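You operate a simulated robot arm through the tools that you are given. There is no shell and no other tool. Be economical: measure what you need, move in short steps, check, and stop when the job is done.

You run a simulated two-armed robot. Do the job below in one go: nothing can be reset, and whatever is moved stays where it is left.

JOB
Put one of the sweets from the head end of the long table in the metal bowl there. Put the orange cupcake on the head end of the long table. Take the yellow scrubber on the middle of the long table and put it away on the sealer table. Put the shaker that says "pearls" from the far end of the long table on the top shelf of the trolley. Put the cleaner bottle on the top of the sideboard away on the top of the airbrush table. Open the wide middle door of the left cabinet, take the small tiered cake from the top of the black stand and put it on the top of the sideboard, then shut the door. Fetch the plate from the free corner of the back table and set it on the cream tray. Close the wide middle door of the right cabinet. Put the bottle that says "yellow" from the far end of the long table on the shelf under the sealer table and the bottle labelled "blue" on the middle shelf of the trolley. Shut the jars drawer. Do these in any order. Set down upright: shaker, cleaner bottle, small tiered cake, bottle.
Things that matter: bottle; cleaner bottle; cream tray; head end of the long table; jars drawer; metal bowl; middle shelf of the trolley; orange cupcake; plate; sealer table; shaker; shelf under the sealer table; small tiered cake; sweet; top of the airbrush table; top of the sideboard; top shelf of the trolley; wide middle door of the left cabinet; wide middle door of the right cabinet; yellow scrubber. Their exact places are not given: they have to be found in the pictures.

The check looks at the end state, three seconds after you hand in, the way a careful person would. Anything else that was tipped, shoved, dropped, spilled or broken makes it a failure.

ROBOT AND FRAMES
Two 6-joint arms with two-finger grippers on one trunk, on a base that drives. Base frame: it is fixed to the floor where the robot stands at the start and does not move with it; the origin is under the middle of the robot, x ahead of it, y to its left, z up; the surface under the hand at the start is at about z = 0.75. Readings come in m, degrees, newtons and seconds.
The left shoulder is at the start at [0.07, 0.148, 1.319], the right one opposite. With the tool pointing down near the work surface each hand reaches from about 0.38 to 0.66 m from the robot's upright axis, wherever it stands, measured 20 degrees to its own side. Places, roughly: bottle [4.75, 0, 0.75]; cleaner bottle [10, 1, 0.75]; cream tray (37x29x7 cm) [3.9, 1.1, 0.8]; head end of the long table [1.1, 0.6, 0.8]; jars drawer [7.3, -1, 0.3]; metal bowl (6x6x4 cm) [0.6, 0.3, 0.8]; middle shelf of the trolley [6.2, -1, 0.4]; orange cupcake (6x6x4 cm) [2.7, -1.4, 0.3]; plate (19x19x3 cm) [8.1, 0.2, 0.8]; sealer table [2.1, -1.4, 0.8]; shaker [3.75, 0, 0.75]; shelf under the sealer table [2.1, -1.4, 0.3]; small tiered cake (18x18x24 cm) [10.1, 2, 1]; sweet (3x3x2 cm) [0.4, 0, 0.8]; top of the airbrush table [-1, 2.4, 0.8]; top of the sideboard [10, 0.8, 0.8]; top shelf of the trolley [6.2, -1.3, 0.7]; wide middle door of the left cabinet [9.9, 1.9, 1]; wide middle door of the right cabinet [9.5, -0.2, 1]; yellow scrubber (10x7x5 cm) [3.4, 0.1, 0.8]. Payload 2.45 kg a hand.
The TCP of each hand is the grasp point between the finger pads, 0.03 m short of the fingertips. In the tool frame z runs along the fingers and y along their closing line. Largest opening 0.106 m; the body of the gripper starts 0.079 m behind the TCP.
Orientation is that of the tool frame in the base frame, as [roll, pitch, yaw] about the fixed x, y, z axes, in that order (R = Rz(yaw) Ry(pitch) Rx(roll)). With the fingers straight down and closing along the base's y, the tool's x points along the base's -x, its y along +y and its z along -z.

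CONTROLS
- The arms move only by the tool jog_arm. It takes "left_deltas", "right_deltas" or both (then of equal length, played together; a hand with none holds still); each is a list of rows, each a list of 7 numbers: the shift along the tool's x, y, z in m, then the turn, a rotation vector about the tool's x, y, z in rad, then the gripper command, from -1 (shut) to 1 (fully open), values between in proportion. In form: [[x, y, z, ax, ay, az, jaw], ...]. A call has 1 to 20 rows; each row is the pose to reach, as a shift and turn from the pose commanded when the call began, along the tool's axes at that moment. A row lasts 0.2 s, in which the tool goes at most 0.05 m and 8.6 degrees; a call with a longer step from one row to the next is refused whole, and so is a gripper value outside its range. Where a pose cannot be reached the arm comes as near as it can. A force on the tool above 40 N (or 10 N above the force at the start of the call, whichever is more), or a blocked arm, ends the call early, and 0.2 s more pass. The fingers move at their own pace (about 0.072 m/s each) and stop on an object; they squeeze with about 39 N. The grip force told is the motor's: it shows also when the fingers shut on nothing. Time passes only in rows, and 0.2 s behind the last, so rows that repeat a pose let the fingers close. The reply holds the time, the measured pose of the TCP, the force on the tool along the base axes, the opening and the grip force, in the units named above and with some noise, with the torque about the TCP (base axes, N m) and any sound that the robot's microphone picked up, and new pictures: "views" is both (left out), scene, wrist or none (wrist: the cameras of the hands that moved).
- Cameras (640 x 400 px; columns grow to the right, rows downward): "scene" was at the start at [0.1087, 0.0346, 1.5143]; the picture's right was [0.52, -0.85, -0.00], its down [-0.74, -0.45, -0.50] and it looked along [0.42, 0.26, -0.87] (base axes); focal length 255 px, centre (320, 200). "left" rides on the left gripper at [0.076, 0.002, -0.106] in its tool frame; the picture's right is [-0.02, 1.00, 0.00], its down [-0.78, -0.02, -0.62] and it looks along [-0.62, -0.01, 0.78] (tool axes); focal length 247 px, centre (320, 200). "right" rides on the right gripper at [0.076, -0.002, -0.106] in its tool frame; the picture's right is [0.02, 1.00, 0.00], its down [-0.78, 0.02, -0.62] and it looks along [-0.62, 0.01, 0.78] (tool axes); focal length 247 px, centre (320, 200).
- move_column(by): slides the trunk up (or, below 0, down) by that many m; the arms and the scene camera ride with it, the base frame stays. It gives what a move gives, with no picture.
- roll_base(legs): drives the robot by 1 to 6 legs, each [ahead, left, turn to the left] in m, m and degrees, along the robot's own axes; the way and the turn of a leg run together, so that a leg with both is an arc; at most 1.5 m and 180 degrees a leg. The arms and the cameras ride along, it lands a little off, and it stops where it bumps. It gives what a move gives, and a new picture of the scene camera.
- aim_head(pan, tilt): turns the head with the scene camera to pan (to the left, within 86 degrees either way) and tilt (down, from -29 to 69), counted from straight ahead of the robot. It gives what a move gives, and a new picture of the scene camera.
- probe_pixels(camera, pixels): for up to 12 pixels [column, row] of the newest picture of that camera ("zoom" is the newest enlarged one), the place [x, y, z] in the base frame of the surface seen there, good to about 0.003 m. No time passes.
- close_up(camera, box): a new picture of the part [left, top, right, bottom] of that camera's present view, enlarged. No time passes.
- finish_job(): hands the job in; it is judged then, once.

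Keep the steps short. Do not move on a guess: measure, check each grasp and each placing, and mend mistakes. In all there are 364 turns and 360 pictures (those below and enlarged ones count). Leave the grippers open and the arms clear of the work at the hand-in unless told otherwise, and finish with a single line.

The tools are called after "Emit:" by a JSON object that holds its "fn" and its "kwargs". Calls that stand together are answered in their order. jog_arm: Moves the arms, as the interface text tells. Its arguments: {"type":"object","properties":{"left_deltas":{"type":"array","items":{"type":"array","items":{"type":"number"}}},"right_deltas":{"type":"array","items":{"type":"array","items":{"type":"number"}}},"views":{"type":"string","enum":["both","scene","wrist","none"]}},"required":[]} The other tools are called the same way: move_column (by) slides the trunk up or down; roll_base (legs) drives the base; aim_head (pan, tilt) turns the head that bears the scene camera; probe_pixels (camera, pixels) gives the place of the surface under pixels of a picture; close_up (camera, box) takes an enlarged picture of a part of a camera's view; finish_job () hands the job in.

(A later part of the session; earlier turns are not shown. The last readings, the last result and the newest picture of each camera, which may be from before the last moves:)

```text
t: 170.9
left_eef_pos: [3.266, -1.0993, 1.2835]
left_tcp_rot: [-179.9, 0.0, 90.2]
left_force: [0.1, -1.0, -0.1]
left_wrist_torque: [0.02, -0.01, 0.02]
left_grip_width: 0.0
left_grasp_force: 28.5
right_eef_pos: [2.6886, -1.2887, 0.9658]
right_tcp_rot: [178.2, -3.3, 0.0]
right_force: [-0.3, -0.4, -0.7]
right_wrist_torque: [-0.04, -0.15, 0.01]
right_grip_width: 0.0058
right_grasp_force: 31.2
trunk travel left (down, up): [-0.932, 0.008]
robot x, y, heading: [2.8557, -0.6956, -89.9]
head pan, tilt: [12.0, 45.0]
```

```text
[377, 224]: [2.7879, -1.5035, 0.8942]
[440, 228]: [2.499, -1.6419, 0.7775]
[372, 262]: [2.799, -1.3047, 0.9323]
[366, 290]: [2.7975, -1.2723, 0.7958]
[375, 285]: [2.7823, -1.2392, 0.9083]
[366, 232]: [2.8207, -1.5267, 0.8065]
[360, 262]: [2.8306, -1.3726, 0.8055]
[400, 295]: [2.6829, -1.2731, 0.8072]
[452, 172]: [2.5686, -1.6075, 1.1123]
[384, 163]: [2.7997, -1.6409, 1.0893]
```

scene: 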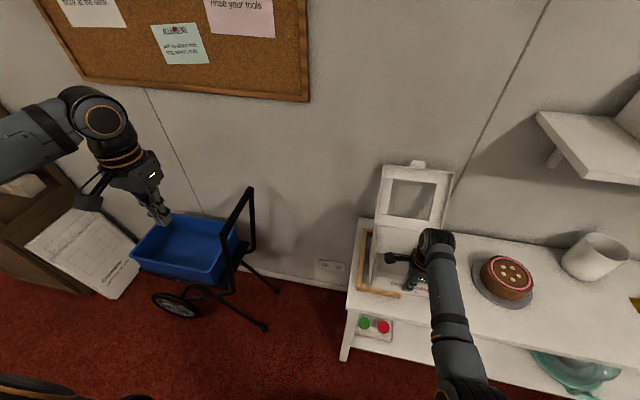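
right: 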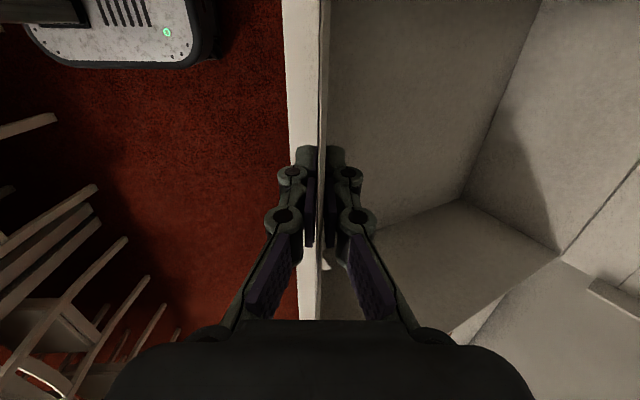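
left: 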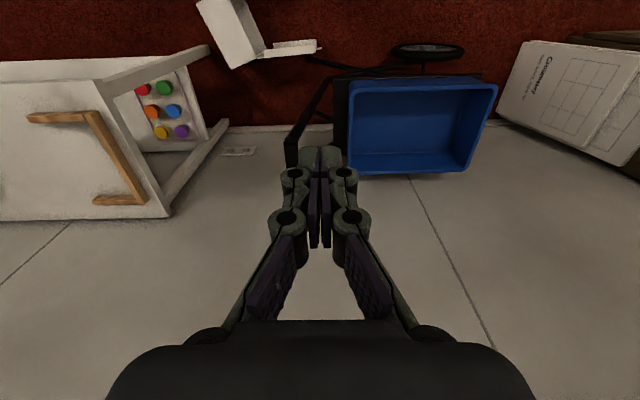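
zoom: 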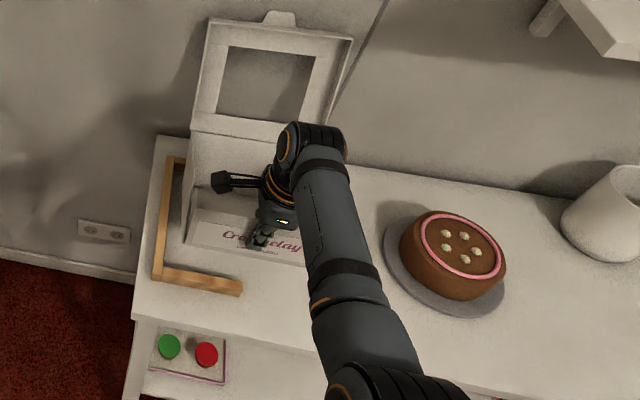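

The box sits just inside the near bar. I'll shift 1.5 cm in +x and lower it flat.

Emit:
{"fn": "jog_arm", "kwargs": {"right_deltas": [[0.015, 0.003, 0.02, 0, 0, 0, -1], [0.015, 0.003, 0.045, 0, 0, 0, -1], [0.015, 0.003, 0.07, 0, 0, 0, -1], [0.015, 0.003, 0.074, 0, 0, 0, -1]], "views": "scene"}}

Emit:
{"fn": "close_up", "kwargs": {"camera": "scene", "box": [330, 150, 550, 350]}}

```text
t: 171.9
left_eef_pos: [3.2659, -1.0988, 1.2836]
left_tcp_rot: [-179.8, 0.0, 90.3]
left_force: [1.2, -0.5, 0.7]
left_wrist_torque: [-0.01, 0.0, 0.03]
left_grip_width: 0.0
left_grasp_force: 28.2
right_eef_pos: [2.7077, -1.2893, 0.898]
right_tcp_rot: [178.2, -3.3, -0.1]
right_force: [-0.3, 0.0, -0.7]
right_wrist_torque: [-0.02, -0.09, -0.07]
right_grip_width: 0.006
right_grasp_force: 30.8
right hand out of reach, approached as far as the arm can: row 3, 4
trunk travel left (down, up): [-0.932, 0.008]
robot x, y, heading: [2.8507, -0.6941, -89.8]
head pan, tilt: [12.0, 45.0]
```

scene: 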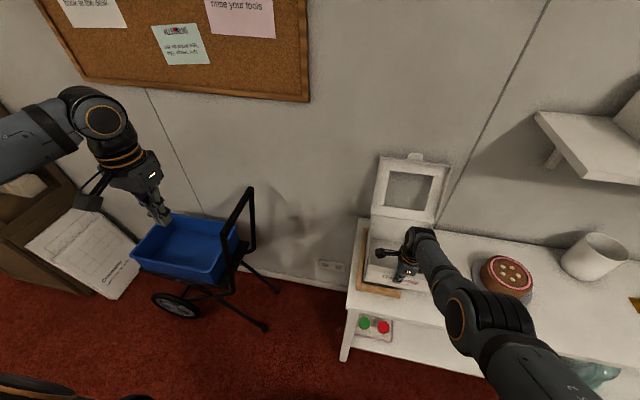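

```text
2.00 times, centred on (440, 250) of scene
```

zoom: 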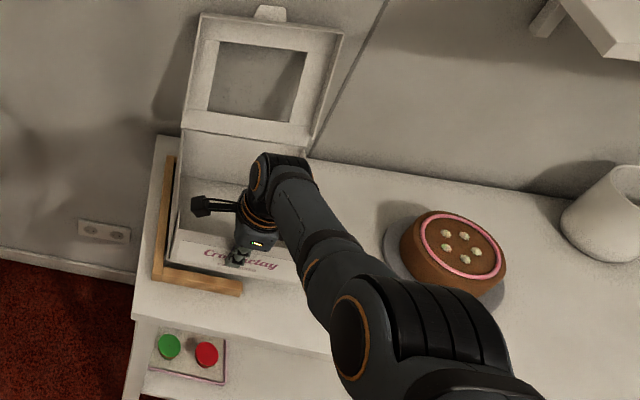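

The box is in its frame with the lid open. I'll release and lift away.

Emit:
{"fn": "jog_arm", "kwargs": {"right_deltas": [[0, 0, 0, 0, 0, 0, -0.3], [0, 0, 0, 0, 0, 0, 0], [0, 0, -0.04, 0, 0, 0, 0], [0, 0, -0.08, 0, 0, 0, 0], [0, 0, -0.12, 0, 0, 0, 0], [0, 0, -0.15, 0, 0, 0, 0]], "views": "wrist"}}

Emit:
{"fn": "close_up", "kwargs": {"camera": "scene", "box": [330, 150, 550, 350]}}

```text
t: 173.3
left_eef_pos: [3.2659, -1.1002, 1.2846]
left_tcp_rot: [-179.8, -0.1, 90.2]
left_force: [0.2, -0.8, -0.6]
left_wrist_torque: [0.0, -0.02, 0.0]
left_grip_width: 0.0
left_grasp_force: 28.6
right_eef_pos: [2.6974, -1.2812, 1.0468]
right_tcp_rot: [178.3, -3.3, 0.0]
right_force: [0.1, 0.7, 0.4]
right_wrist_torque: [0.0, -0.02, 0.0]
right_grip_width: 0.0528
right_grasp_force: 0.0
trunk travel left (down, up): [-0.932, 0.008]
robot x, y, heading: [2.8552, -0.6982, -89.6]
head pan, tilt: [12.0, 45.0]
```

right: 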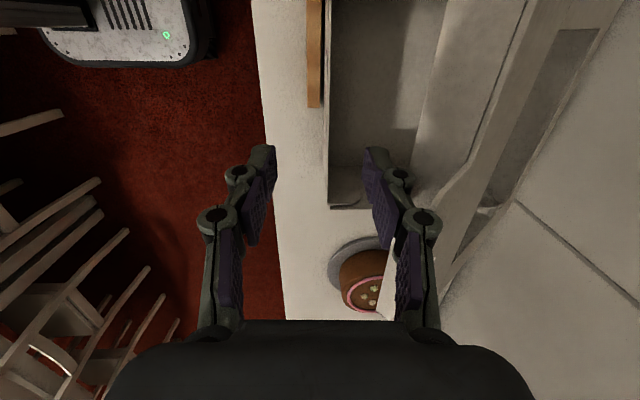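

```text
2.00 times, centred on (440, 250) of scene
```

zoom: 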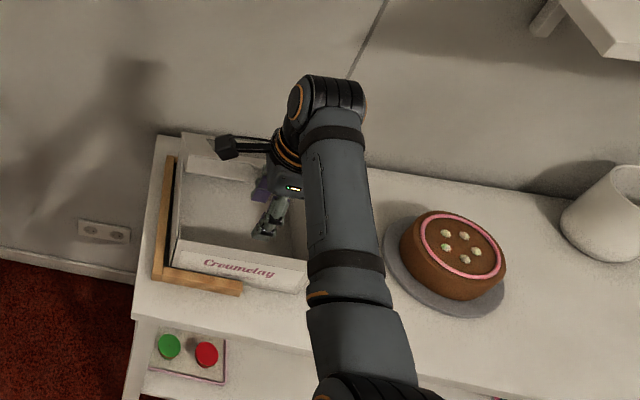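

The box is back in its frame, upright and open, lid resting back. Now the orange cupcake at about (2.670, -1.42), top z 0.345. I'll back off, turn the tool 90° so the fingers close along x, and retract the hand.

Emit:
{"fn": "roll_base", "kwargs": {"legs": [[-0.1, 0, 0]]}}

Emit:
{"fn": "jog_arm", "kwargs": {"right_deltas": [[0, 0, 0, 0, 0, -0.13, 0.5], [0, 0, 0, 0, 0, -0.26, 0.5], [0, 0, 0.0, 0, 0, -0.39, 0.5], [0, 0, 0.02, 0, 0, -0.52, 0.5], [0, 0, 0.04, 0, 0, -0.65, 0.5], [0, 0, 0.06, 0, 0, -0.78, 0.5], [0, -0.02, 0.08, 0, 0, -0.91, 0.5], [0, -0.04, 0.1, 0, 0, -1.04, 0.5], [0, -0.06, 0.12, 0, 0, -1.17, 0.5], [0, -0.09, 0.13, 0, 0, -1.3, 0.5], [0, -0.11, 0.13, 0, 0, -1.43, 0.5], [0, -0.11, 0.13, 0, 0, -1.55, 0.5]], "views": "none"}}

Emit:
{"fn": "move_column", "kwargs": {"by": -0.4}}

Emit:
{"fn": "aim_head", "kwargs": {"pan": -15, "tilt": 40}}

```text
t: 174.4
left_eef_pos: [3.2653, -1.0056, 1.2816]
left_tcp_rot: [-179.9, -0.2, 90.1]
left_force: [-0.3, -0.8, -0.5]
left_wrist_torque: [0.04, 0.01, 0.04]
left_grip_width: 0.0
left_grasp_force: 27.8
right_eef_pos: [2.6984, -1.1873, 1.0451]
right_tcp_rot: [178.5, -3.2, -0.1]
right_force: [0.7, 0.4, 0.2]
right_wrist_torque: [0.05, -0.02, -0.03]
right_grip_width: 0.0528
right_grasp_force: 0.2
trunk travel left (down, up): [-0.932, 0.008]
robot x, y, heading: [2.8557, -0.5967, -89.6]
head pan, tilt: [12.0, 45.0]
```

scene: 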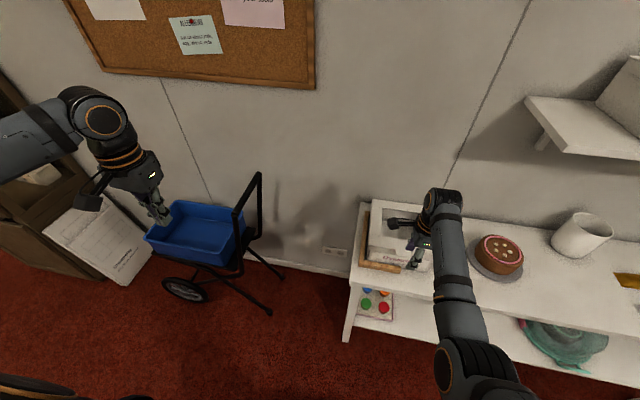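

```text
t: 177.0
left_eef_pos: [3.2649, -1.0019, 1.2833]
left_tcp_rot: [180.0, -0.1, 90.0]
left_force: [0.6, -0.2, -0.3]
left_wrist_torque: [0.01, 0.03, 0.02]
left_grip_width: 0.0
left_grasp_force: 28.5
right_eef_pos: [2.7051, -1.0781, 0.9143]
right_tcp_rot: [176.7, 1.6, 88.8]
right_force: [-0.1, -0.1, -0.1]
right_wrist_torque: [0.01, 0.01, -0.04]
right_grip_width: 0.0797
right_grasp_force: 0.2
trunk travel left (down, up): [-0.932, 0.008]
robot x, y, heading: [2.8486, -0.5978, -90.0]
head pan, tilt: [12.0, 45.0]
```

```text
t: 180.9
left_eef_pos: [3.2654, -1.0007, 0.8835]
left_tcp_rot: [-179.9, 0.0, 90.0]
left_force: [0.1, 0.4, -0.2]
left_wrist_torque: [0.05, 0.03, 0.02]
left_grip_width: 0.0001
left_grasp_force: 29.0
right_eef_pos: [2.7036, -1.0773, 0.5141]
right_tcp_rot: [176.6, 1.7, 88.7]
right_force: [1.0, -0.1, 0.1]
right_wrist_torque: [0.0, 0.01, 0.0]
right_grip_width: 0.0794
right_grasp_force: 0.0
trunk travel left (down, up): [-0.532, 0.408]
robot x, y, heading: [2.8523, -0.5998, -90.1]
head pan, tilt: [12.0, 45.0]
```

```text
t: 181.8
left_eef_pos: [3.266, -1.0003, 0.8831]
left_tcp_rot: [-179.9, 0.0, 90.1]
left_force: [-0.5, 0.0, 0.5]
left_wrist_torque: [-0.01, -0.03, -0.04]
left_grip_width: 0.0
left_grasp_force: 27.8
right_eef_pos: [2.7057, -1.0771, 0.5141]
right_tcp_rot: [176.7, 1.7, 88.6]
right_force: [0.1, -0.3, 0.4]
right_wrist_torque: [0.03, 0.01, -0.01]
right_grip_width: 0.0793
right_grasp_force: 0.0
trunk travel left (down, up): [-0.532, 0.408]
robot x, y, heading: [2.8507, -0.5997, -89.8]
head pan, tilt: [-15.0, 40.0]
```

scene: 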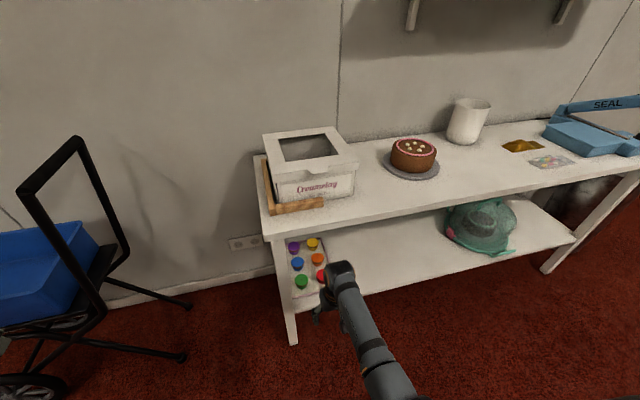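

The lid has dropped shut again while the box stayed in place. The hinge is light, and its tab now faces me, so I'll flip it open with a tilted fingertip before taking the cupcake. First I'll measure the tab.

Emit:
{"fn": "move_column", "kwargs": {"by": 0.3}}

Emit:
{"fn": "aim_head", "kwargs": {"pan": 0, "tilt": 42}}

Emit:
{"fn": "close_up", "kwargs": {"camera": "scene", "box": [260, 150, 420, 310]}}

```text
t: 184.8
left_eef_pos: [3.2658, -1.001, 1.1845]
left_tcp_rot: [-179.9, 0.0, 90.1]
left_force: [-0.8, -0.9, 0.4]
left_wrist_torque: [0.03, 0.0, 0.01]
left_grip_width: 0.0001
left_grasp_force: 28.5
right_eef_pos: [2.706, -1.0779, 0.8136]
right_tcp_rot: [176.6, 1.7, 88.7]
right_force: [-1.0, 0.8, 0.3]
right_wrist_torque: [0.02, 0.02, -0.03]
right_grip_width: 0.0798
right_grasp_force: 0.1
trunk travel left (down, up): [-0.832, 0.108]
robot x, y, heading: [2.8517, -0.5971, -89.9]
head pan, tilt: [-15.0, 40.0]
```

```text
t: 185.6
left_eef_pos: [3.2657, -1.0003, 1.183]
left_tcp_rot: [-179.9, 0.0, 90.1]
left_force: [-0.2, 0.1, -0.1]
left_wrist_torque: [0.01, 0.05, 0.04]
left_grip_width: 0.0
left_grasp_force: 28.4
right_eef_pos: [2.7043, -1.0773, 0.8135]
right_tcp_rot: [176.5, 1.6, 88.7]
right_force: [1.0, 0.0, 0.2]
right_wrist_torque: [0.01, -0.02, 0.01]
right_grip_width: 0.0796
right_grasp_force: 0.0
trunk travel left (down, up): [-0.832, 0.108]
robot x, y, heading: [2.8551, -0.5988, -89.6]
head pan, tilt: [0.0, 42.0]
```

scene: 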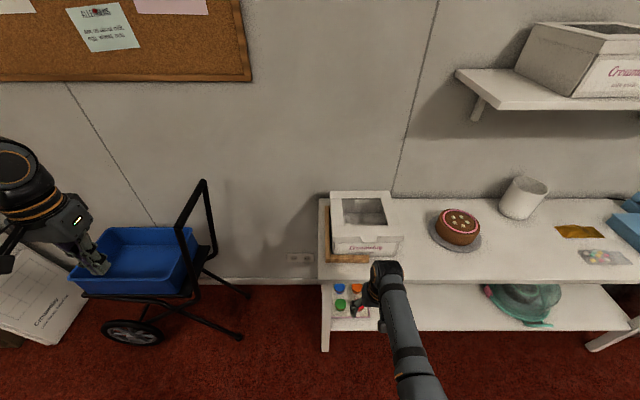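

```text
2.50 times, centred on (340, 230) of scene
```

zoom: 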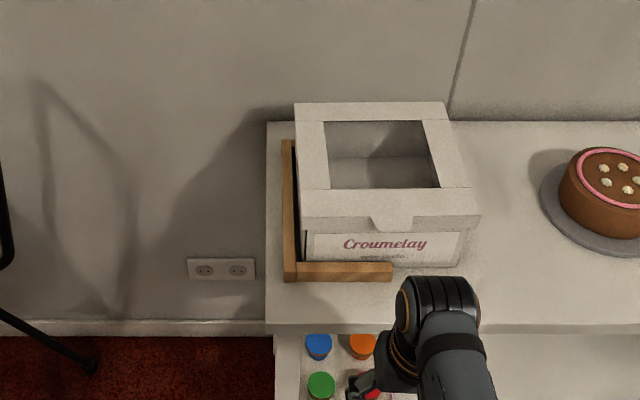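

Emit:
{"fn": "probe_pixels", "kwargs": {"camera": "zoom", "pixels": [[392, 222], [375, 218], [410, 218], [392, 228], [302, 214], [478, 212], [298, 105], [445, 103], [385, 185], [310, 258], [460, 262]]}}

```text
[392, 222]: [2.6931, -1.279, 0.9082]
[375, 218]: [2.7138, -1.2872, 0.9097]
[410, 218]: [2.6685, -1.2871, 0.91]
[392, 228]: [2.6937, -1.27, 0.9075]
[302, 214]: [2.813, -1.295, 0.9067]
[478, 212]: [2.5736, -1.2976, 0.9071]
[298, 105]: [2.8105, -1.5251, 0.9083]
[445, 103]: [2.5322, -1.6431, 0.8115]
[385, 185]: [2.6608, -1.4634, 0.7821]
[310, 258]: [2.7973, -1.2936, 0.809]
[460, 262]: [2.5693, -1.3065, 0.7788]
```

The tab spans x 2.667–2.715, front edge y≈-1.267, z 0.908. I'll close the fingers and tilt the hand 63° so the tips point forward, then roll up.

Emit:
{"fn": "jog_arm", "kwargs": {"right_deltas": [[0, 0, 0, 0, -0.14, 0, 0], [0, 0, 0, 0, -0.28, 0, -1], [0, 0, 0, 0, -0.42, 0, -1], [0, 0, 0, 0, -0.56, 0, -1], [0, 0, 0, 0, -0.7, 0, -1], [0, 0, 0, 0, -0.84, 0, -1], [0, 0, 0, 0, -0.98, 0, -1], [0, 0, 0, 0, -1.1, 0, -1]], "views": "none"}}

Emit:
{"fn": "roll_base", "kwargs": {"legs": [[0.09, 0, 0]]}}

```text
t: 187.3
left_eef_pos: [3.2657, -0.9993, 1.183]
left_tcp_rot: [-180.0, 0.0, 90.1]
left_force: [0.5, 0.6, -0.3]
left_wrist_torque: [0.0, -0.01, -0.04]
left_grip_width: 0.0001
left_grasp_force: 28.8
right_eef_pos: [2.702, -1.0773, 0.8138]
right_tcp_rot: [173.7, 61.7, 82.5]
right_force: [0.1, -0.6, -0.7]
right_wrist_torque: [-0.03, -0.03, 0.02]
right_grip_width: 0.0
right_grasp_force: 28.3
right hand out of reach, approached as far as the arm can: row 8
trunk travel left (down, up): [-0.832, 0.108]
robot x, y, heading: [2.8557, -0.5957, -89.8]
head pan, tilt: [0.0, 42.0]
```

```text
t: 188.4
left_eef_pos: [3.2662, -1.087, 1.1845]
left_tcp_rot: [-179.9, 0.1, 90.3]
left_force: [0.4, 0.4, 1.1]
left_wrist_torque: [0.01, 0.03, -0.02]
left_grip_width: 0.0
left_grasp_force: 28.3
right_eef_pos: [2.7039, -1.1667, 0.8145]
right_tcp_rot: [173.8, 61.9, 82.6]
right_force: [0.1, -0.1, -0.2]
right_wrist_torque: [0.0, -0.01, -0.01]
right_grip_width: 0.0001
right_grasp_force: 28.0
trunk travel left (down, up): [-0.832, 0.108]
robot x, y, heading: [2.8576, -0.6845, -89.6]
head pan, tilt: [0.0, 42.0]
```

scene: 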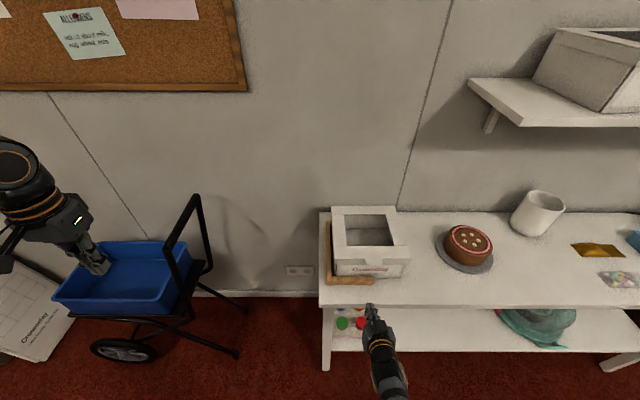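

Emit:
{"fn": "jog_arm", "kwargs": {"right_deltas": [[-0.038, -0.006, -0.019, 0, 0, 0, -1], [-0.0757, -0.011, -0.0386, 0, 0, 0, -1], [-0.089, -0.011, -0.0126, 0, 0, 0, -1], [-0.1023, -0.011, 0.0134, 0, 0, 0, -1]], "views": "wrist"}}

Emit:
{"fn": "close_up", "kwargs": {"camera": "scene", "box": [300, 190, 440, 310]}}

```text
t: 189.4
left_eef_pos: [3.2667, -1.09, 1.1842]
left_tcp_rot: [-179.9, -0.2, 90.3]
left_force: [1.0, 0.0, -0.1]
left_wrist_torque: [-0.02, -0.01, 0.03]
left_grip_width: 0.0001
left_grasp_force: 28.4
right_eef_pos: [2.688, -1.2309, 0.895]
right_tcp_rot: [173.6, 61.5, 82.5]
right_force: [0.1, 0.3, -0.8]
right_wrist_torque: [0.0, -0.03, 0.0]
right_grip_width: 0.0001
right_grasp_force: 28.6
trunk travel left (down, up): [-0.832, 0.108]
robot x, y, heading: [2.8543, -0.6853, -89.6]
head pan, tilt: [0.0, 42.0]
```

right: 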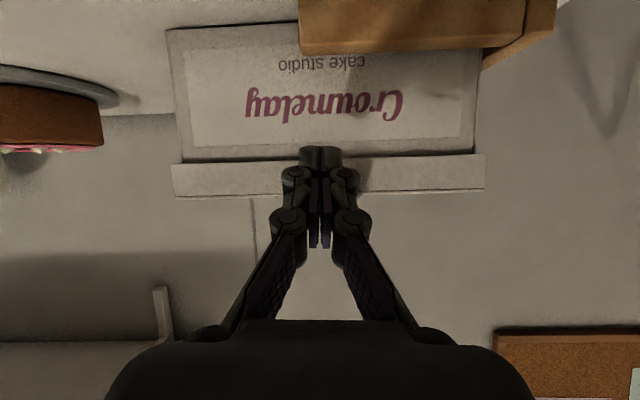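

```text
3.33 times, centred on (370, 250) of scene
```

zoom: 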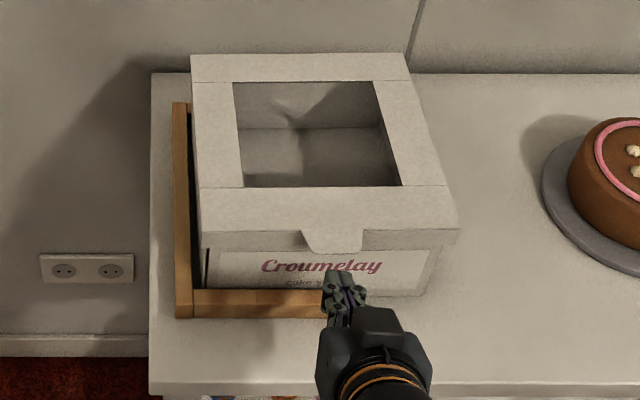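

The fingertip is just below the tab's edge. I'll go 2 cm further under it and lift along the hinge arc.

Emit:
{"fn": "jog_arm", "kwargs": {"right_deltas": [[-0.009, 0, 0.018, 0, 0, 0, -1], [-0.0358, 0, 0.0042, 0, 0, 0, -1], [-0.0679, 0, -0.0099, 0, 0, 0, -1], [-0.1035, 0, -0.0169, 0, 0, 0, -1], [-0.1384, 0, -0.0145, 0, 0, 0, -1], [-0.172, 0, -0.0036, 0, 0, 0, -1]], "views": "scene"}}

```text
t: 190.8
left_eef_pos: [3.2661, -1.09, 1.183]
left_tcp_rot: [-179.9, -0.1, 90.4]
left_force: [0.0, 0.1, 0.1]
left_wrist_torque: [0.02, -0.01, 0.0]
left_grip_width: 0.0004
left_grasp_force: 28.9
right_eef_pos: [2.6733, -1.3047, 1.0504]
right_tcp_rot: [173.9, 61.6, 82.7]
right_force: [-0.1, 0.0, 0.5]
right_wrist_torque: [0.0, 0.0, -0.03]
right_grip_width: 0.0059
right_grasp_force: 28.8
trunk travel left (down, up): [-0.832, 0.108]
robot x, y, heading: [2.8517, -0.6851, -89.8]
head pan, tilt: [0.0, 42.0]
```

scene: 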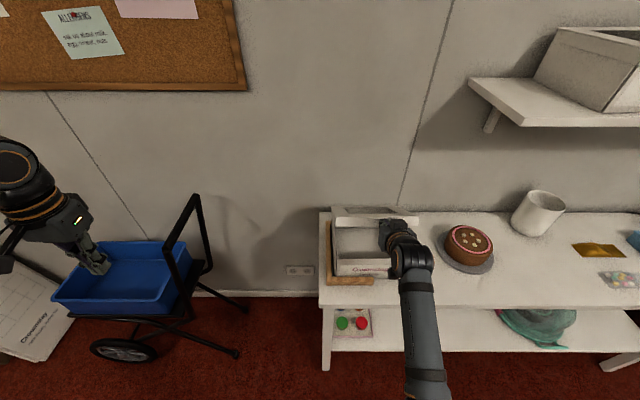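

The lid is up about 35° and the box stays put. I'll push it further by rolling forward and raising the trunk in turn.

Emit:
{"fn": "roll_base", "kwargs": {"legs": [[0.06, 0, 0]]}}

Emit:
{"fn": "move_column", "kwargs": {"by": 0.075}}

Emit:
{"fn": "roll_base", "kwargs": {"legs": [[0.12, 0, 0]]}}

```text
t: 191.8
left_eef_pos: [3.2669, -1.144, 1.1861]
left_tcp_rot: [-179.9, 0.3, 90.4]
left_force: [0.1, 0.6, 0.3]
left_wrist_torque: [-0.09, 0.02, 0.01]
left_grip_width: 0.0001
left_grasp_force: 28.5
right_eef_pos: [2.6753, -1.3614, 1.0548]
right_tcp_rot: [173.8, 62.1, 82.6]
right_force: [-0.7, 0.9, 0.4]
right_wrist_torque: [0.0, -0.03, 0.01]
right_grip_width: 0.0056
right_grasp_force: 28.8
trunk travel left (down, up): [-0.832, 0.108]
robot x, y, heading: [2.8538, -0.7471, -89.8]
head pan, tilt: [0.0, 42.0]
```

scene: 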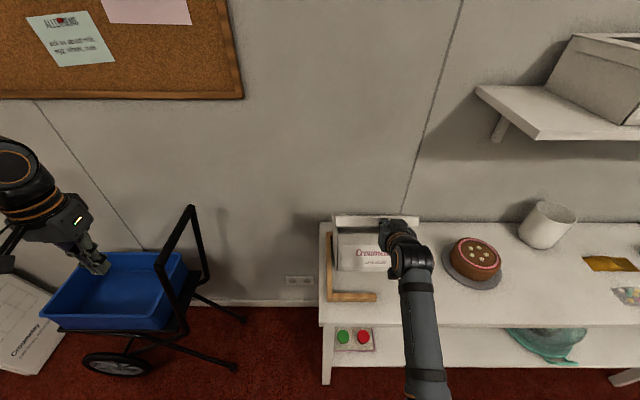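

```text
t: 192.9
left_eef_pos: [3.2669, -1.149, 1.258]
left_tcp_rot: [-179.9, 0.0, 90.3]
left_force: [-0.4, -0.5, 0.1]
left_wrist_torque: [-0.05, 0.0, -0.03]
left_grip_width: 0.0001
left_grasp_force: 29.0
right_eef_pos: [2.6748, -1.3655, 1.1271]
right_tcp_rot: [173.9, 61.7, 82.7]
right_force: [-0.2, -0.4, 0.0]
right_wrist_torque: [0.03, 0.01, 0.0]
right_grip_width: 0.0
right_grasp_force: 28.4
trunk travel left (down, up): [-0.907, 0.033]
robot x, y, heading: [2.8525, -0.7458, -89.7]
head pan, tilt: [0.0, 42.0]
```

```text
t: 194.2
left_eef_pos: [3.2684, -1.2679, 1.2606]
left_tcp_rot: [-179.9, 0.1, 90.1]
left_force: [-0.1, 0.6, 0.2]
left_wrist_torque: [-0.06, 0.0, 0.02]
left_grip_width: 0.0
left_grasp_force: 28.8
right_eef_pos: [2.6749, -1.4835, 1.1281]
right_tcp_rot: [173.8, 61.8, 82.6]
right_force: [-0.1, 0.5, -0.5]
right_wrist_torque: [0.0, 0.04, 0.02]
right_grip_width: 0.006
right_grasp_force: 28.0
trunk travel left (down, up): [-0.907, 0.033]
robot x, y, heading: [2.858, -0.8692, -89.7]
head pan, tilt: [0.0, 42.0]
```

scene: 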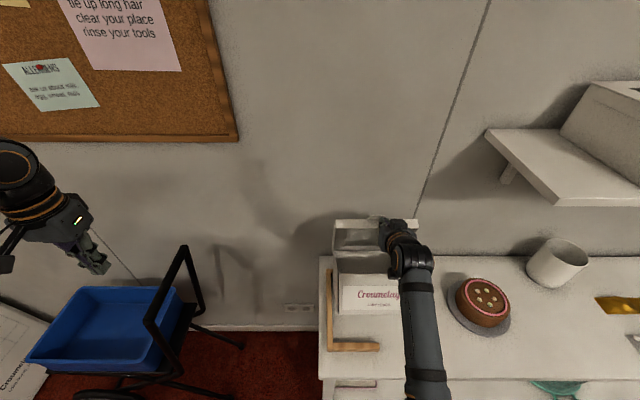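

Emit:
{"fn": "jog_arm", "kwargs": {"right_deltas": [[-0.014, 0, 0.027, 0, 0, 0, -1], [-0.027, 0, 0.053, 0, 0, 0, -1], [-0.04, 0, 0.08, 0, 0, 0, -1]], "views": "both"}}

```text
t: 195.0
left_eef_pos: [3.2687, -1.2724, 1.2562]
left_tcp_rot: [-179.9, -0.2, 90.2]
left_force: [0.5, -1.0, -0.5]
left_wrist_torque: [0.02, -0.01, -0.03]
left_grip_width: 0.0
left_grasp_force: 28.4
right_eef_pos: [2.6732, -1.5794, 1.1247]
right_tcp_rot: [173.8, 61.7, 82.6]
right_force: [0.6, -0.8, -0.2]
right_wrist_torque: [0.0, -0.01, -0.02]
right_grip_width: 0.0
right_grasp_force: 28.9
trunk travel left (down, up): [-0.907, 0.033]
robot x, y, heading: [2.8523, -0.87, -89.9]
head pan, tilt: [0.0, 42.0]
```

scene: 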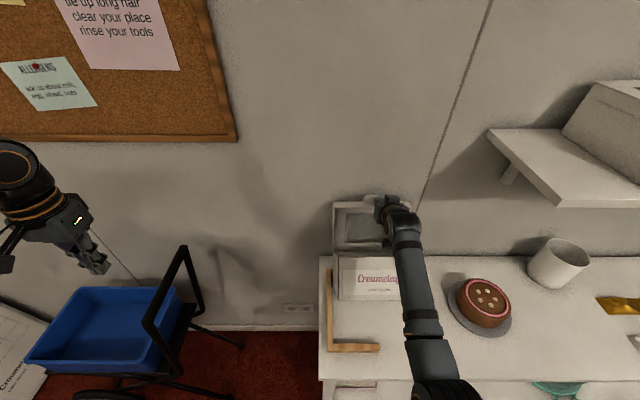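
right: 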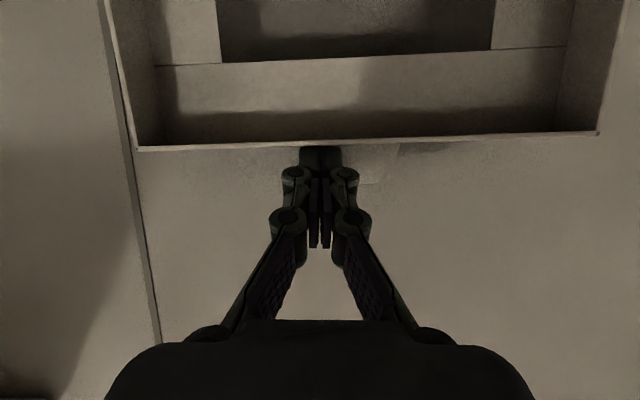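

The lid now leans back against the wall past vertical. I'll withdraw straight back.

Emit:
{"fn": "jog_arm", "kwargs": {"right_deltas": [[0.014, 0, -0.027, 0, 0, 0, -1], [0.027, 0, -0.053, 0, 0, 0, -1], [0.04, 0, -0.08, 0, 0, 0, -1]], "views": "none"}}

Emit:
{"fn": "roll_base", "kwargs": {"legs": [[-0.26, 0, 0]]}}

Emit:
{"fn": "jog_arm", "kwargs": {"right_deltas": [[0, 0, 0, 0, 0.14, 0, 0.3], [0, 0, 0, 0, 0.28, 0, 0.5], [0, 0, 0, 0, 0.42, 0, 0.5], [0, 0, 0, 0, 0.56, 0, 0.5], [0, 0, 0, 0, 0.7, 0, 0.5], [0, 0, 0, 0, 0.84, 0, 0.5], [0, 0, 0, 0, 0.98, 0, 0.5], [0, 0, 0, 0, 1.08, 0, 0.5]], "views": "scene"}}

```text
t: 195.8
left_eef_pos: [3.2681, -1.2702, 1.2588]
left_tcp_rot: [-179.9, 0.0, 90.2]
left_force: [0.4, 0.3, -0.1]
left_wrist_torque: [-0.01, -0.02, 0.01]
left_grip_width: 0.0
left_grasp_force: 28.4
right_eef_pos: [2.6746, -1.4889, 1.1277]
right_tcp_rot: [173.9, 61.7, 82.7]
right_force: [0.0, 0.8, 0.7]
right_wrist_torque: [-0.05, -0.04, -0.01]
right_grip_width: 0.0
right_grasp_force: 29.3
trunk travel left (down, up): [-0.907, 0.033]
robot x, y, heading: [2.8554, -0.8709, -89.7]
head pan, tilt: [0.0, 42.0]
```

```text
t: 197.7
left_eef_pos: [3.2704, -1.01, 1.2581]
left_tcp_rot: [-179.9, -0.2, 90.9]
left_force: [0.0, -0.2, 0.4]
left_wrist_torque: [-0.01, 0.0, -0.04]
left_grip_width: 0.0
left_grasp_force: 28.6
right_eef_pos: [2.6786, -1.2359, 1.127]
right_tcp_rot: [174.0, 61.6, 83.4]
right_force: [-0.9, -0.4, -0.9]
right_wrist_torque: [0.02, -0.03, -0.02]
right_grip_width: 0.0001
right_grasp_force: 28.7
trunk travel left (down, up): [-0.907, 0.033]
robot x, y, heading: [2.8538, -0.6061, -89.0]
head pan, tilt: [0.0, 42.0]
```

scene: 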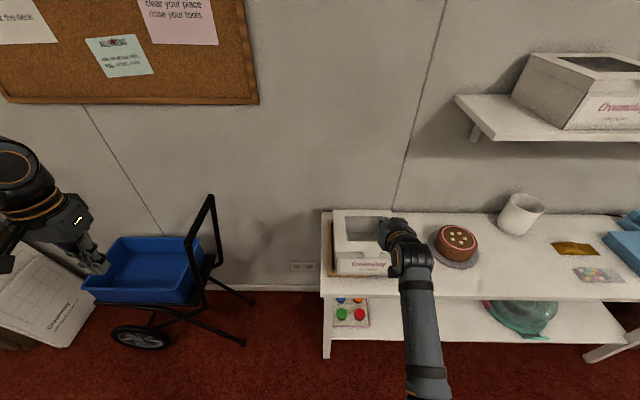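

```text
t: 199.4
left_eef_pos: [3.2692, -1.0084, 1.2582]
left_tcp_rot: [-179.8, -0.1, 90.9]
left_force: [0.8, -0.9, 0.7]
left_wrist_torque: [0.03, 0.01, 0.0]
left_grip_width: 0.0
left_grasp_force: 28.6
right_eef_pos: [2.679, -1.2351, 1.1261]
right_tcp_rot: [177.0, -0.2, 88.7]
right_force: [0.5, -0.5, 0.5]
right_wrist_torque: [-0.01, 0.0, -0.05]
right_grip_width: 0.0791
right_grasp_force: 0.1
trunk travel left (down, up): [-0.907, 0.033]
robot x, y, heading: [2.853, -0.6055, -89.0]
head pan, tilt: [0.0, 42.0]
```

scene: 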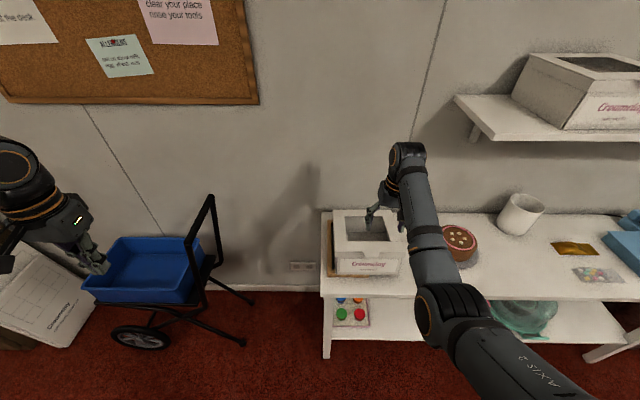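

The fingertip hooked the lid's lip while withdrawing and pulled it shut. One more try: the same lift, but withdrawing along the finger axis.

Emit:
{"fn": "move_column", "kwargs": {"by": -0.075}}

Emit:
{"fn": "jog_arm", "kwargs": {"right_deltas": [[0.015, 0, 0.02, 0, -0.14, 0, -1], [0.015, 0, 0.04, 0, -0.28, 0, -1], [0.015, 0, 0.06, 0, -0.42, 0, -1], [0.015, 0, 0.085, 0, -0.56, 0, -1], [0.015, 0, 0.11, 0, -0.7, 0, -1], [0.015, 0, 0.135, 0, -0.84, 0, -1], [0.015, 0, 0.155, 0, -0.98, 0, -1], [0.015, 0.005, 0.157, 0, -1.1, 0, -1], [0.0, 0.011, 0.157, 0, -1.1, 0, -1], [-0.018, 0.011, 0.157, 0, -1.1, 0, -1], [-0.018, 0.011, 0.126, 0, -1.1, 0, -1], [-0.02, 0.011, 0.091, 0, -1.1, 0, -1], [-0.03, 0.011, 0.056, 0, -1.1, 0, -1], [-0.048, 0.011, 0.026, 0, -1.1, 0, -1], [-0.073, 0.011, 0.001, 0, -1.1, 0, -1]], "views": "scene"}}

```text
t: 200.6
left_eef_pos: [3.2686, -1.0082, 1.1832]
left_tcp_rot: [-179.8, 0.0, 91.0]
left_force: [0.2, 0.1, -0.2]
left_wrist_torque: [0.03, 0.02, 0.03]
left_grip_width: 0.0
left_grasp_force: 28.2
right_eef_pos: [2.6791, -1.2337, 1.0518]
right_tcp_rot: [177.1, -0.2, 88.7]
right_force: [-0.7, 0.3, -0.6]
right_wrist_torque: [-0.01, 0.03, -0.02]
right_grip_width: 0.0796
right_grasp_force: 0.0
trunk travel left (down, up): [-0.832, 0.108]
robot x, y, heading: [2.8504, -0.608, -88.8]
head pan, tilt: [0.0, 42.0]
```

```text
t: 203.8
left_eef_pos: [3.2698, -1.0089, 1.1834]
left_tcp_rot: [-179.9, -0.2, 91.0]
left_force: [0.2, 0.0, -0.5]
left_wrist_torque: [-0.01, -0.02, -0.01]
left_grip_width: 0.0002
left_grasp_force: 28.5
right_eef_pos: [2.6883, -1.308, 1.0508]
right_tcp_rot: [173.6, 62.7, 83.1]
right_force: [0.7, -0.7, -0.1]
right_wrist_torque: [0.01, 0.0, 0.01]
right_grip_width: 0.0002
right_grasp_force: 28.7
trunk travel left (down, up): [-0.832, 0.108]
robot x, y, heading: [2.8517, -0.6077, -88.9]
head pan, tilt: [0.0, 42.0]
```

scene: 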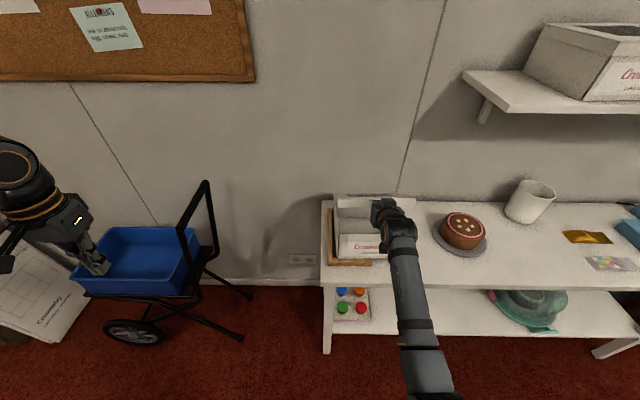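

Emit:
{"fn": "roll_base", "kwargs": {"legs": [[0.06, 0, 0]]}}

Emit:
{"fn": "move_column", "kwargs": {"by": 0.085}}

Emit:
{"fn": "roll_base", "kwargs": {"legs": [[0.12, 0, 0], [0.09, 0, 0]]}}

Emit:
{"fn": "jog_arm", "kwargs": {"right_deltas": [[0, 0, -0.03, 0, 0, 0, -1], [-0.01, 0, -0.06, 0, 0, 0, -1], [-0.02, 0, -0.1, 0, 0, 0, -1]], "views": "scene"}}

```text
t: 204.7
left_eef_pos: [3.2711, -1.0607, 1.1858]
left_tcp_rot: [-179.9, 0.3, 90.9]
left_force: [-0.1, 0.6, 0.7]
left_wrist_torque: [-0.06, -0.01, 0.0]
left_grip_width: 0.0
left_grasp_force: 29.0
right_eef_pos: [2.6903, -1.3618, 1.0559]
right_tcp_rot: [173.4, 63.2, 82.9]
right_force: [0.0, 1.8, -0.1]
right_wrist_torque: [0.05, -0.02, -0.01]
right_grip_width: 0.0059
right_grasp_force: 28.9
trunk travel left (down, up): [-0.832, 0.108]
robot x, y, heading: [2.8527, -0.6695, -88.6]
head pan, tilt: [0.0, 42.0]
```

scene: 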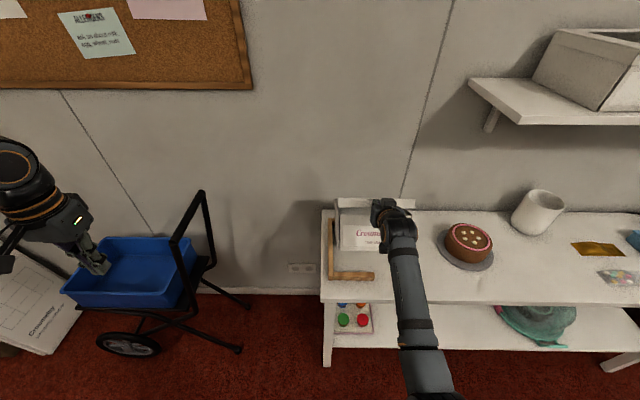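

```text
t: 205.9
left_eef_pos: [3.2709, -1.066, 1.2686]
left_tcp_rot: [-179.9, 0.0, 90.9]
left_force: [0.0, -0.1, 0.1]
left_wrist_torque: [-0.03, 0.02, 0.0]
left_grip_width: 0.0001
left_grasp_force: 28.7
right_eef_pos: [2.6895, -1.3662, 1.1361]
right_tcp_rot: [173.7, 62.8, 83.0]
right_force: [0.9, 0.7, 0.0]
right_wrist_torque: [-0.01, -0.02, 0.03]
right_grip_width: 0.0
right_grasp_force: 28.5
trunk travel left (down, up): [-0.917, 0.023]
robot x, y, heading: [2.8504, -0.6691, -88.9]
head pan, tilt: [0.0, 42.0]
```

```text
t: 207.9
left_eef_pos: [3.2739, -1.2691, 1.2699]
left_tcp_rot: [-179.9, 0.2, 90.9]
left_force: [0.6, 0.0, 0.4]
left_wrist_torque: [-0.09, -0.03, -0.01]
left_grip_width: 0.0002
left_grasp_force: 28.2
right_eef_pos: [2.6942, -1.5702, 1.1401]
right_tcp_rot: [173.5, 63.1, 82.8]
right_force: [0.7, 0.4, 0.0]
right_wrist_torque: [-0.01, -0.01, -0.01]
right_grip_width: 0.0002
right_grasp_force: 29.0
trunk travel left (down, up): [-0.917, 0.023]
robot x, y, heading: [2.8569, -0.879, -89.1]
head pan, tilt: [0.0, 42.0]
```

scene: 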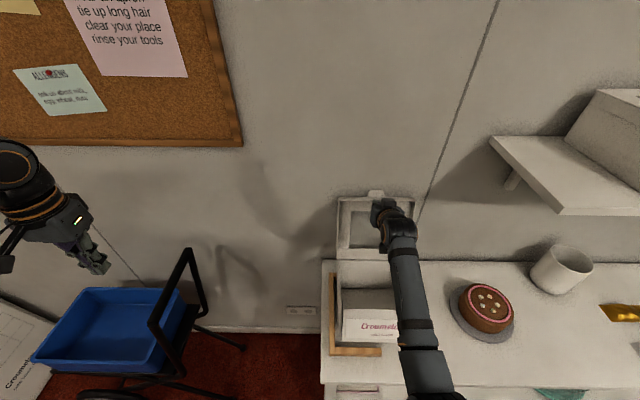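

```text
t: 208.7
left_eef_pos: [3.2735, -1.2786, 1.2679]
left_tcp_rot: [-179.8, -0.2, 90.9]
left_force: [-0.4, -0.8, 0.7]
left_wrist_torque: [0.01, 0.02, 0.0]
left_grip_width: 0.0002
left_grasp_force: 28.7
right_eef_pos: [2.6799, -1.5001, 1.2046]
right_tcp_rot: [179.3, 63.7, 87.9]
right_force: [0.4, -0.4, 0.0]
right_wrist_torque: [-0.02, 0.0, 0.0]
right_grip_width: 0.0001
right_grasp_force: 28.5
trunk travel left (down, up): [-0.917, 0.023]
robot x, y, heading: [2.8556, -0.8812, -89.0]
head pan, tilt: [0.0, 42.0]
```

scene: 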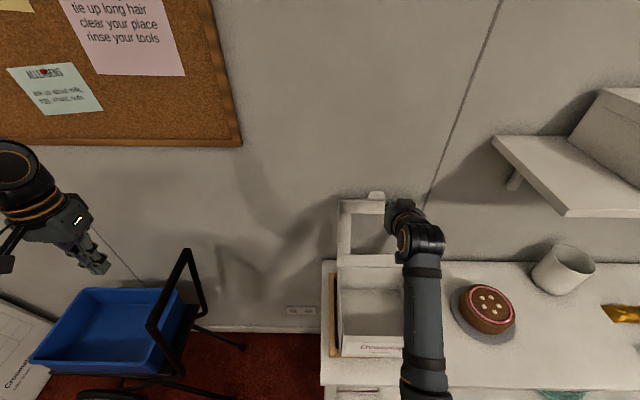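

The lid stays open this time. I'll back away (hand well above the lid) and set the hand pointing down again.

Emit:
{"fn": "roll_base", "kwargs": {"legs": [[-0.28, 0, 0]]}}

Emit:
{"fn": "jog_arm", "kwargs": {"right_deltas": [[0, 0, 0, 0, 0.14, 0, 0.3], [0, 0, 0, 0, 0.28, 0, 0.5], [0, 0, 0, 0, 0.42, 0, 0.5], [0, 0, 0, 0, 0.56, 0, 0.5], [0, 0, 0, 0, 0.7, 0, 0.5], [0, 0, 0, 0, 0.84, 0, 0.5], [0, 0, 0, 0, 0.98, 0, 0.5], [0, 0, 0, 0, 1.08, 0, 0.5]], "views": "scene"}}

```text
t: 210.6
left_eef_pos: [3.2724, -0.9968, 1.268]
left_tcp_rot: [-180.0, -0.2, 91.4]
left_force: [-0.1, -0.3, 0.0]
left_wrist_torque: [0.05, 0.0, 0.02]
left_grip_width: 0.0001
left_grasp_force: 28.6
right_eef_pos: [2.6788, -1.2214, 1.1997]
right_tcp_rot: [179.3, 63.0, 88.4]
right_force: [0.3, -0.5, 0.3]
right_wrist_torque: [-0.01, 0.0, 0.0]
right_grip_width: 0.0001
right_grasp_force: 28.9
trunk travel left (down, up): [-0.917, 0.023]
robot x, y, heading: [2.8488, -0.6004, -88.4]
head pan, tilt: [0.0, 42.0]
```

scene: 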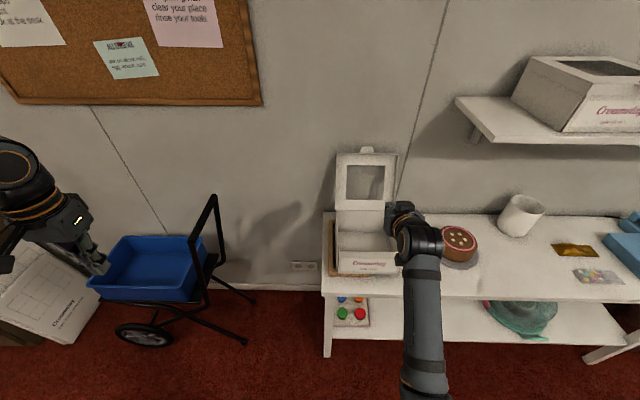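

```text
t: 212.4
left_eef_pos: [3.272, -0.9969, 1.2678]
left_tcp_rot: [-179.9, -0.1, 91.4]
left_force: [-0.3, -0.3, -0.5]
left_wrist_torque: [0.01, 0.0, 0.03]
left_grip_width: 0.0001
left_grasp_force: 28.2
right_eef_pos: [2.6804, -1.2387, 1.1884]
right_tcp_rot: [179.7, 1.2, 88.9]
right_force: [0.3, -0.9, -0.7]
right_wrist_torque: [-0.02, -0.03, 0.0]
right_grip_width: 0.0796
right_grasp_force: 0.0
right hand out of reach, approached as far as the arm can: row 7, 8
trunk travel left (down, up): [-0.917, 0.023]
robot x, y, heading: [2.849, -0.6013, -88.8]
head pan, tilt: [0.0, 42.0]
```

scene: 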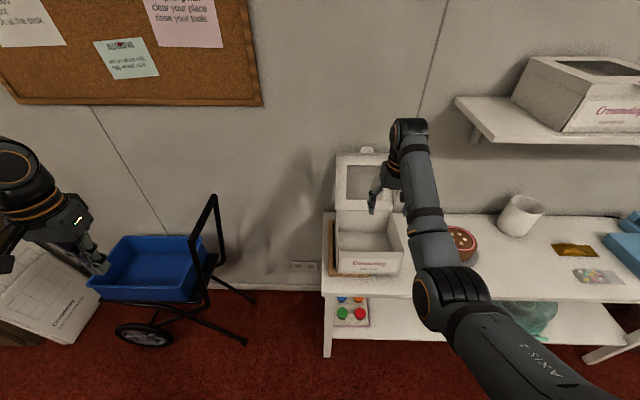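

The box is restored and open. Now to the cupcake: lower and retract the hand, then bring the trunk down so the hand can go under the table top.

Emit:
{"fn": "jog_arm", "kwargs": {"right_deltas": [[0.01, 0, 0.04, 0, 0, 0, 0.5], [0.02, 0, 0.08, 0, 0, 0, 0.5], [0.04, 0, 0.12, 0, 0, 0, 0.5], [0.06, 0, 0.16, 0, 0, 0, 0.5], [0.09, 0, 0.19, 0, 0, 0, 0.5], [0.12, 0, 0.22, 0, 0, 0, 0.5], [0.15, 0, 0.25, 0, 0, 0, 0.5], [0.18, 0, 0.26, 0, 0, 0, 0.5]], "views": "none"}}

Emit:
{"fn": "move_column", "kwargs": {"by": -0.4}}

Emit:
{"fn": "move_column", "kwargs": {"by": -0.125}}

Emit:
{"fn": "roll_base", "kwargs": {"legs": [[0.2, 0, 0]]}}

```text
t: 214.2
left_eef_pos: [3.2724, -0.9917, 1.2685]
left_tcp_rot: [-179.9, 0.1, 91.4]
left_force: [0.6, 0.4, 0.2]
left_wrist_torque: [-0.03, -0.03, -0.03]
left_grip_width: 0.0
left_grasp_force: 28.7
right_eef_pos: [2.6851, -1.0627, 0.9282]
right_tcp_rot: [179.7, 1.4, 88.8]
right_force: [0.2, 0.6, -0.7]
right_wrist_torque: [0.01, 0.0, 0.01]
right_grip_width: 0.0795
right_grasp_force: 0.2
trunk travel left (down, up): [-0.917, 0.023]
robot x, y, heading: [2.8469, -0.5996, -88.5]
head pan, tilt: [0.0, 42.0]
```

```text
t: 218.1
left_eef_pos: [3.2712, -0.9937, 0.8695]
left_tcp_rot: [-179.9, 0.0, 91.4]
left_force: [0.8, -0.1, 0.6]
left_wrist_torque: [-0.02, -0.01, 0.0]
left_grip_width: 0.0001
left_grasp_force: 28.9
right_eef_pos: [2.6865, -1.0636, 0.528]
right_tcp_rot: [179.7, 1.3, 88.8]
right_force: [-0.1, 0.4, 0.8]
right_wrist_torque: [0.01, 0.0, -0.02]
right_grip_width: 0.0794
right_grasp_force: 0.1
trunk travel left (down, up): [-0.517, 0.423]
robot x, y, heading: [2.8521, -0.5996, -88.4]
head pan, tilt: [0.0, 42.0]
```

```text
t: 219.6
left_eef_pos: [3.2716, -0.9941, 0.7437]
left_tcp_rot: [-179.9, -0.1, 91.4]
left_force: [-0.1, -0.2, -0.8]
left_wrist_torque: [0.0, 0.0, 0.01]
left_grip_width: 0.0002
left_grasp_force: 28.3
right_eef_pos: [2.6868, -1.063, 0.4025]
right_tcp_rot: [179.7, 1.3, 88.9]
right_force: [-0.4, -0.5, -0.9]
right_wrist_torque: [0.03, 0.0, -0.01]
right_grip_width: 0.0794
right_grasp_force: 0.0
trunk travel left (down, up): [-0.392, 0.548]
robot x, y, heading: [2.8484, -0.6007, -88.4]
head pan, tilt: [0.0, 42.0]
```

```text
t: 221.2
left_eef_pos: [3.2789, -1.1935, 0.7434]
left_tcp_rot: [-180.0, -0.1, 91.6]
left_force: [0.3, 0.2, -0.6]
left_wrist_torque: [-0.02, -0.03, 0.02]
left_grip_width: 0.0002
left_grasp_force: 28.2
right_eef_pos: [2.6935, -1.2639, 0.4013]
right_tcp_rot: [179.6, 1.3, 89.1]
right_force: [-0.1, -0.8, -0.1]
right_wrist_torque: [0.01, -0.02, -0.01]
right_grip_width: 0.0794
right_grasp_force: 0.2
trunk travel left (down, up): [-0.392, 0.548]
robot x, y, heading: [2.8519, -0.8015, -88.3]
head pan, tilt: [0.0, 42.0]
```

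scene: 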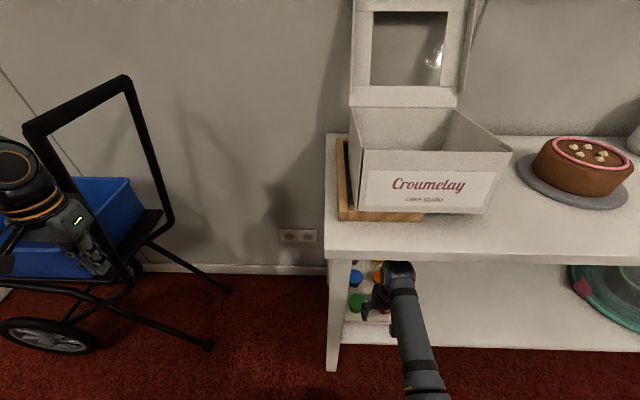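

The hand is under the table top over the shelf. I'll reach further in and look with the wrist camera.

Emit:
{"fn": "jog_arm", "kwargs": {"right_deltas": [[-0.03, -0.01, 0, 0, 0, 0, 0.5], [-0.06, -0.02, 0, 0, 0, 0, 0.5], [-0.09, -0.024, 0, 0, 0, 0, 0.5]], "views": "wrist"}}

```text
t: 222.0
left_eef_pos: [3.2788, -1.1934, 0.7435]
left_tcp_rot: [-179.9, -0.1, 91.6]
left_force: [-0.6, -0.2, 0.1]
left_wrist_torque: [0.02, 0.03, -0.01]
left_grip_width: 0.0
left_grasp_force: 28.9
right_eef_pos: [2.6689, -1.3552, 0.405]
right_tcp_rot: [179.7, 1.2, 89.1]
right_force: [0.5, 0.1, 0.1]
right_wrist_torque: [0.0, 0.01, 0.02]
right_grip_width: 0.0798
right_grasp_force: 0.0
trunk travel left (down, up): [-0.392, 0.548]
robot x, y, heading: [2.8563, -0.8011, -88.6]
head pan, tilt: [0.0, 42.0]
```

right: 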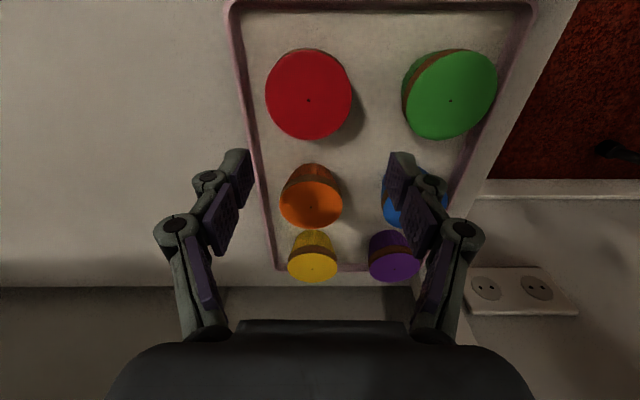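

Emit:
{"fn": "probe_pixels", "kwargs": {"camera": "right", "pixels": [[311, 195], [283, 200], [341, 202], [311, 222], [312, 172], [240, 120], [262, 180], [308, 95], [395, 215]]}}

```text
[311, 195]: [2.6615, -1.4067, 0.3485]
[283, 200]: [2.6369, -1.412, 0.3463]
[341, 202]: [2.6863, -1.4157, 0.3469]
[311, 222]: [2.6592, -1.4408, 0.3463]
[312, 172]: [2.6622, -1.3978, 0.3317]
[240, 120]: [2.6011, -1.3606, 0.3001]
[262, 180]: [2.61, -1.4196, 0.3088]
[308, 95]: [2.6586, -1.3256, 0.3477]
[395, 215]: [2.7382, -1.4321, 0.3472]
```

The orange cupcake's centre is (2.661, -1.416), its top z 0.348. I'll go over it, lower and grip.

Emit:
{"fn": "jog_arm", "kwargs": {"right_deltas": [[-0.03, -0.006, 0, 0, 0, 0, 0.3], [-0.061, -0.008, 0, 0, 0, 0, 0.3], [-0.061, -0.008, 0.03, 0, 0, 0, 0.3], [-0.061, -0.008, 0.06, 0, 0, 0, 0.3], [-0.061, -0.008, 0.06, 0, 0, 0, -0.2], [-0.061, -0.008, 0.06, 0, 0, 0, -0.5], [-0.061, -0.008, 0.06, 0, 0, 0, -0.5], [-0.061, -0.008, 0.06, 0, 0, 0, -0.5]], "views": "wrist"}}

```text
t: 223.8
left_eef_pos: [3.2789, -1.192, 0.7447]
left_tcp_rot: [-179.7, -0.1, 91.6]
left_force: [1.4, 0.1, -0.2]
left_wrist_torque: [-0.01, -0.02, -0.03]
left_grip_width: 0.0
left_grasp_force: 28.1
right_eef_pos: [2.6573, -1.4036, 0.3613]
right_tcp_rot: [179.8, 1.7, 89.2]
right_force: [-2.8, -4.5, 17.2]
right_wrist_torque: [-0.39, 0.09, -0.06]
right_grip_width: 0.0531
right_grasp_force: 38.8
right hand out of reach, approached as far as the arm can: row 3, 4, 5, 6, 7, 8
trunk travel left (down, up): [-0.392, 0.548]
robot x, y, heading: [2.8551, -0.8046, -88.1]
head pan, tilt: [0.0, 42.0]
```

right: 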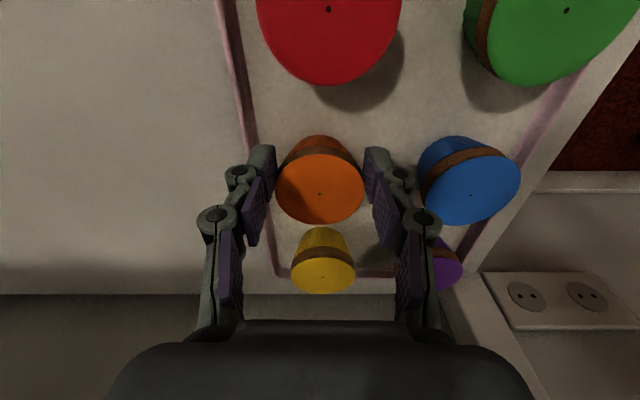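

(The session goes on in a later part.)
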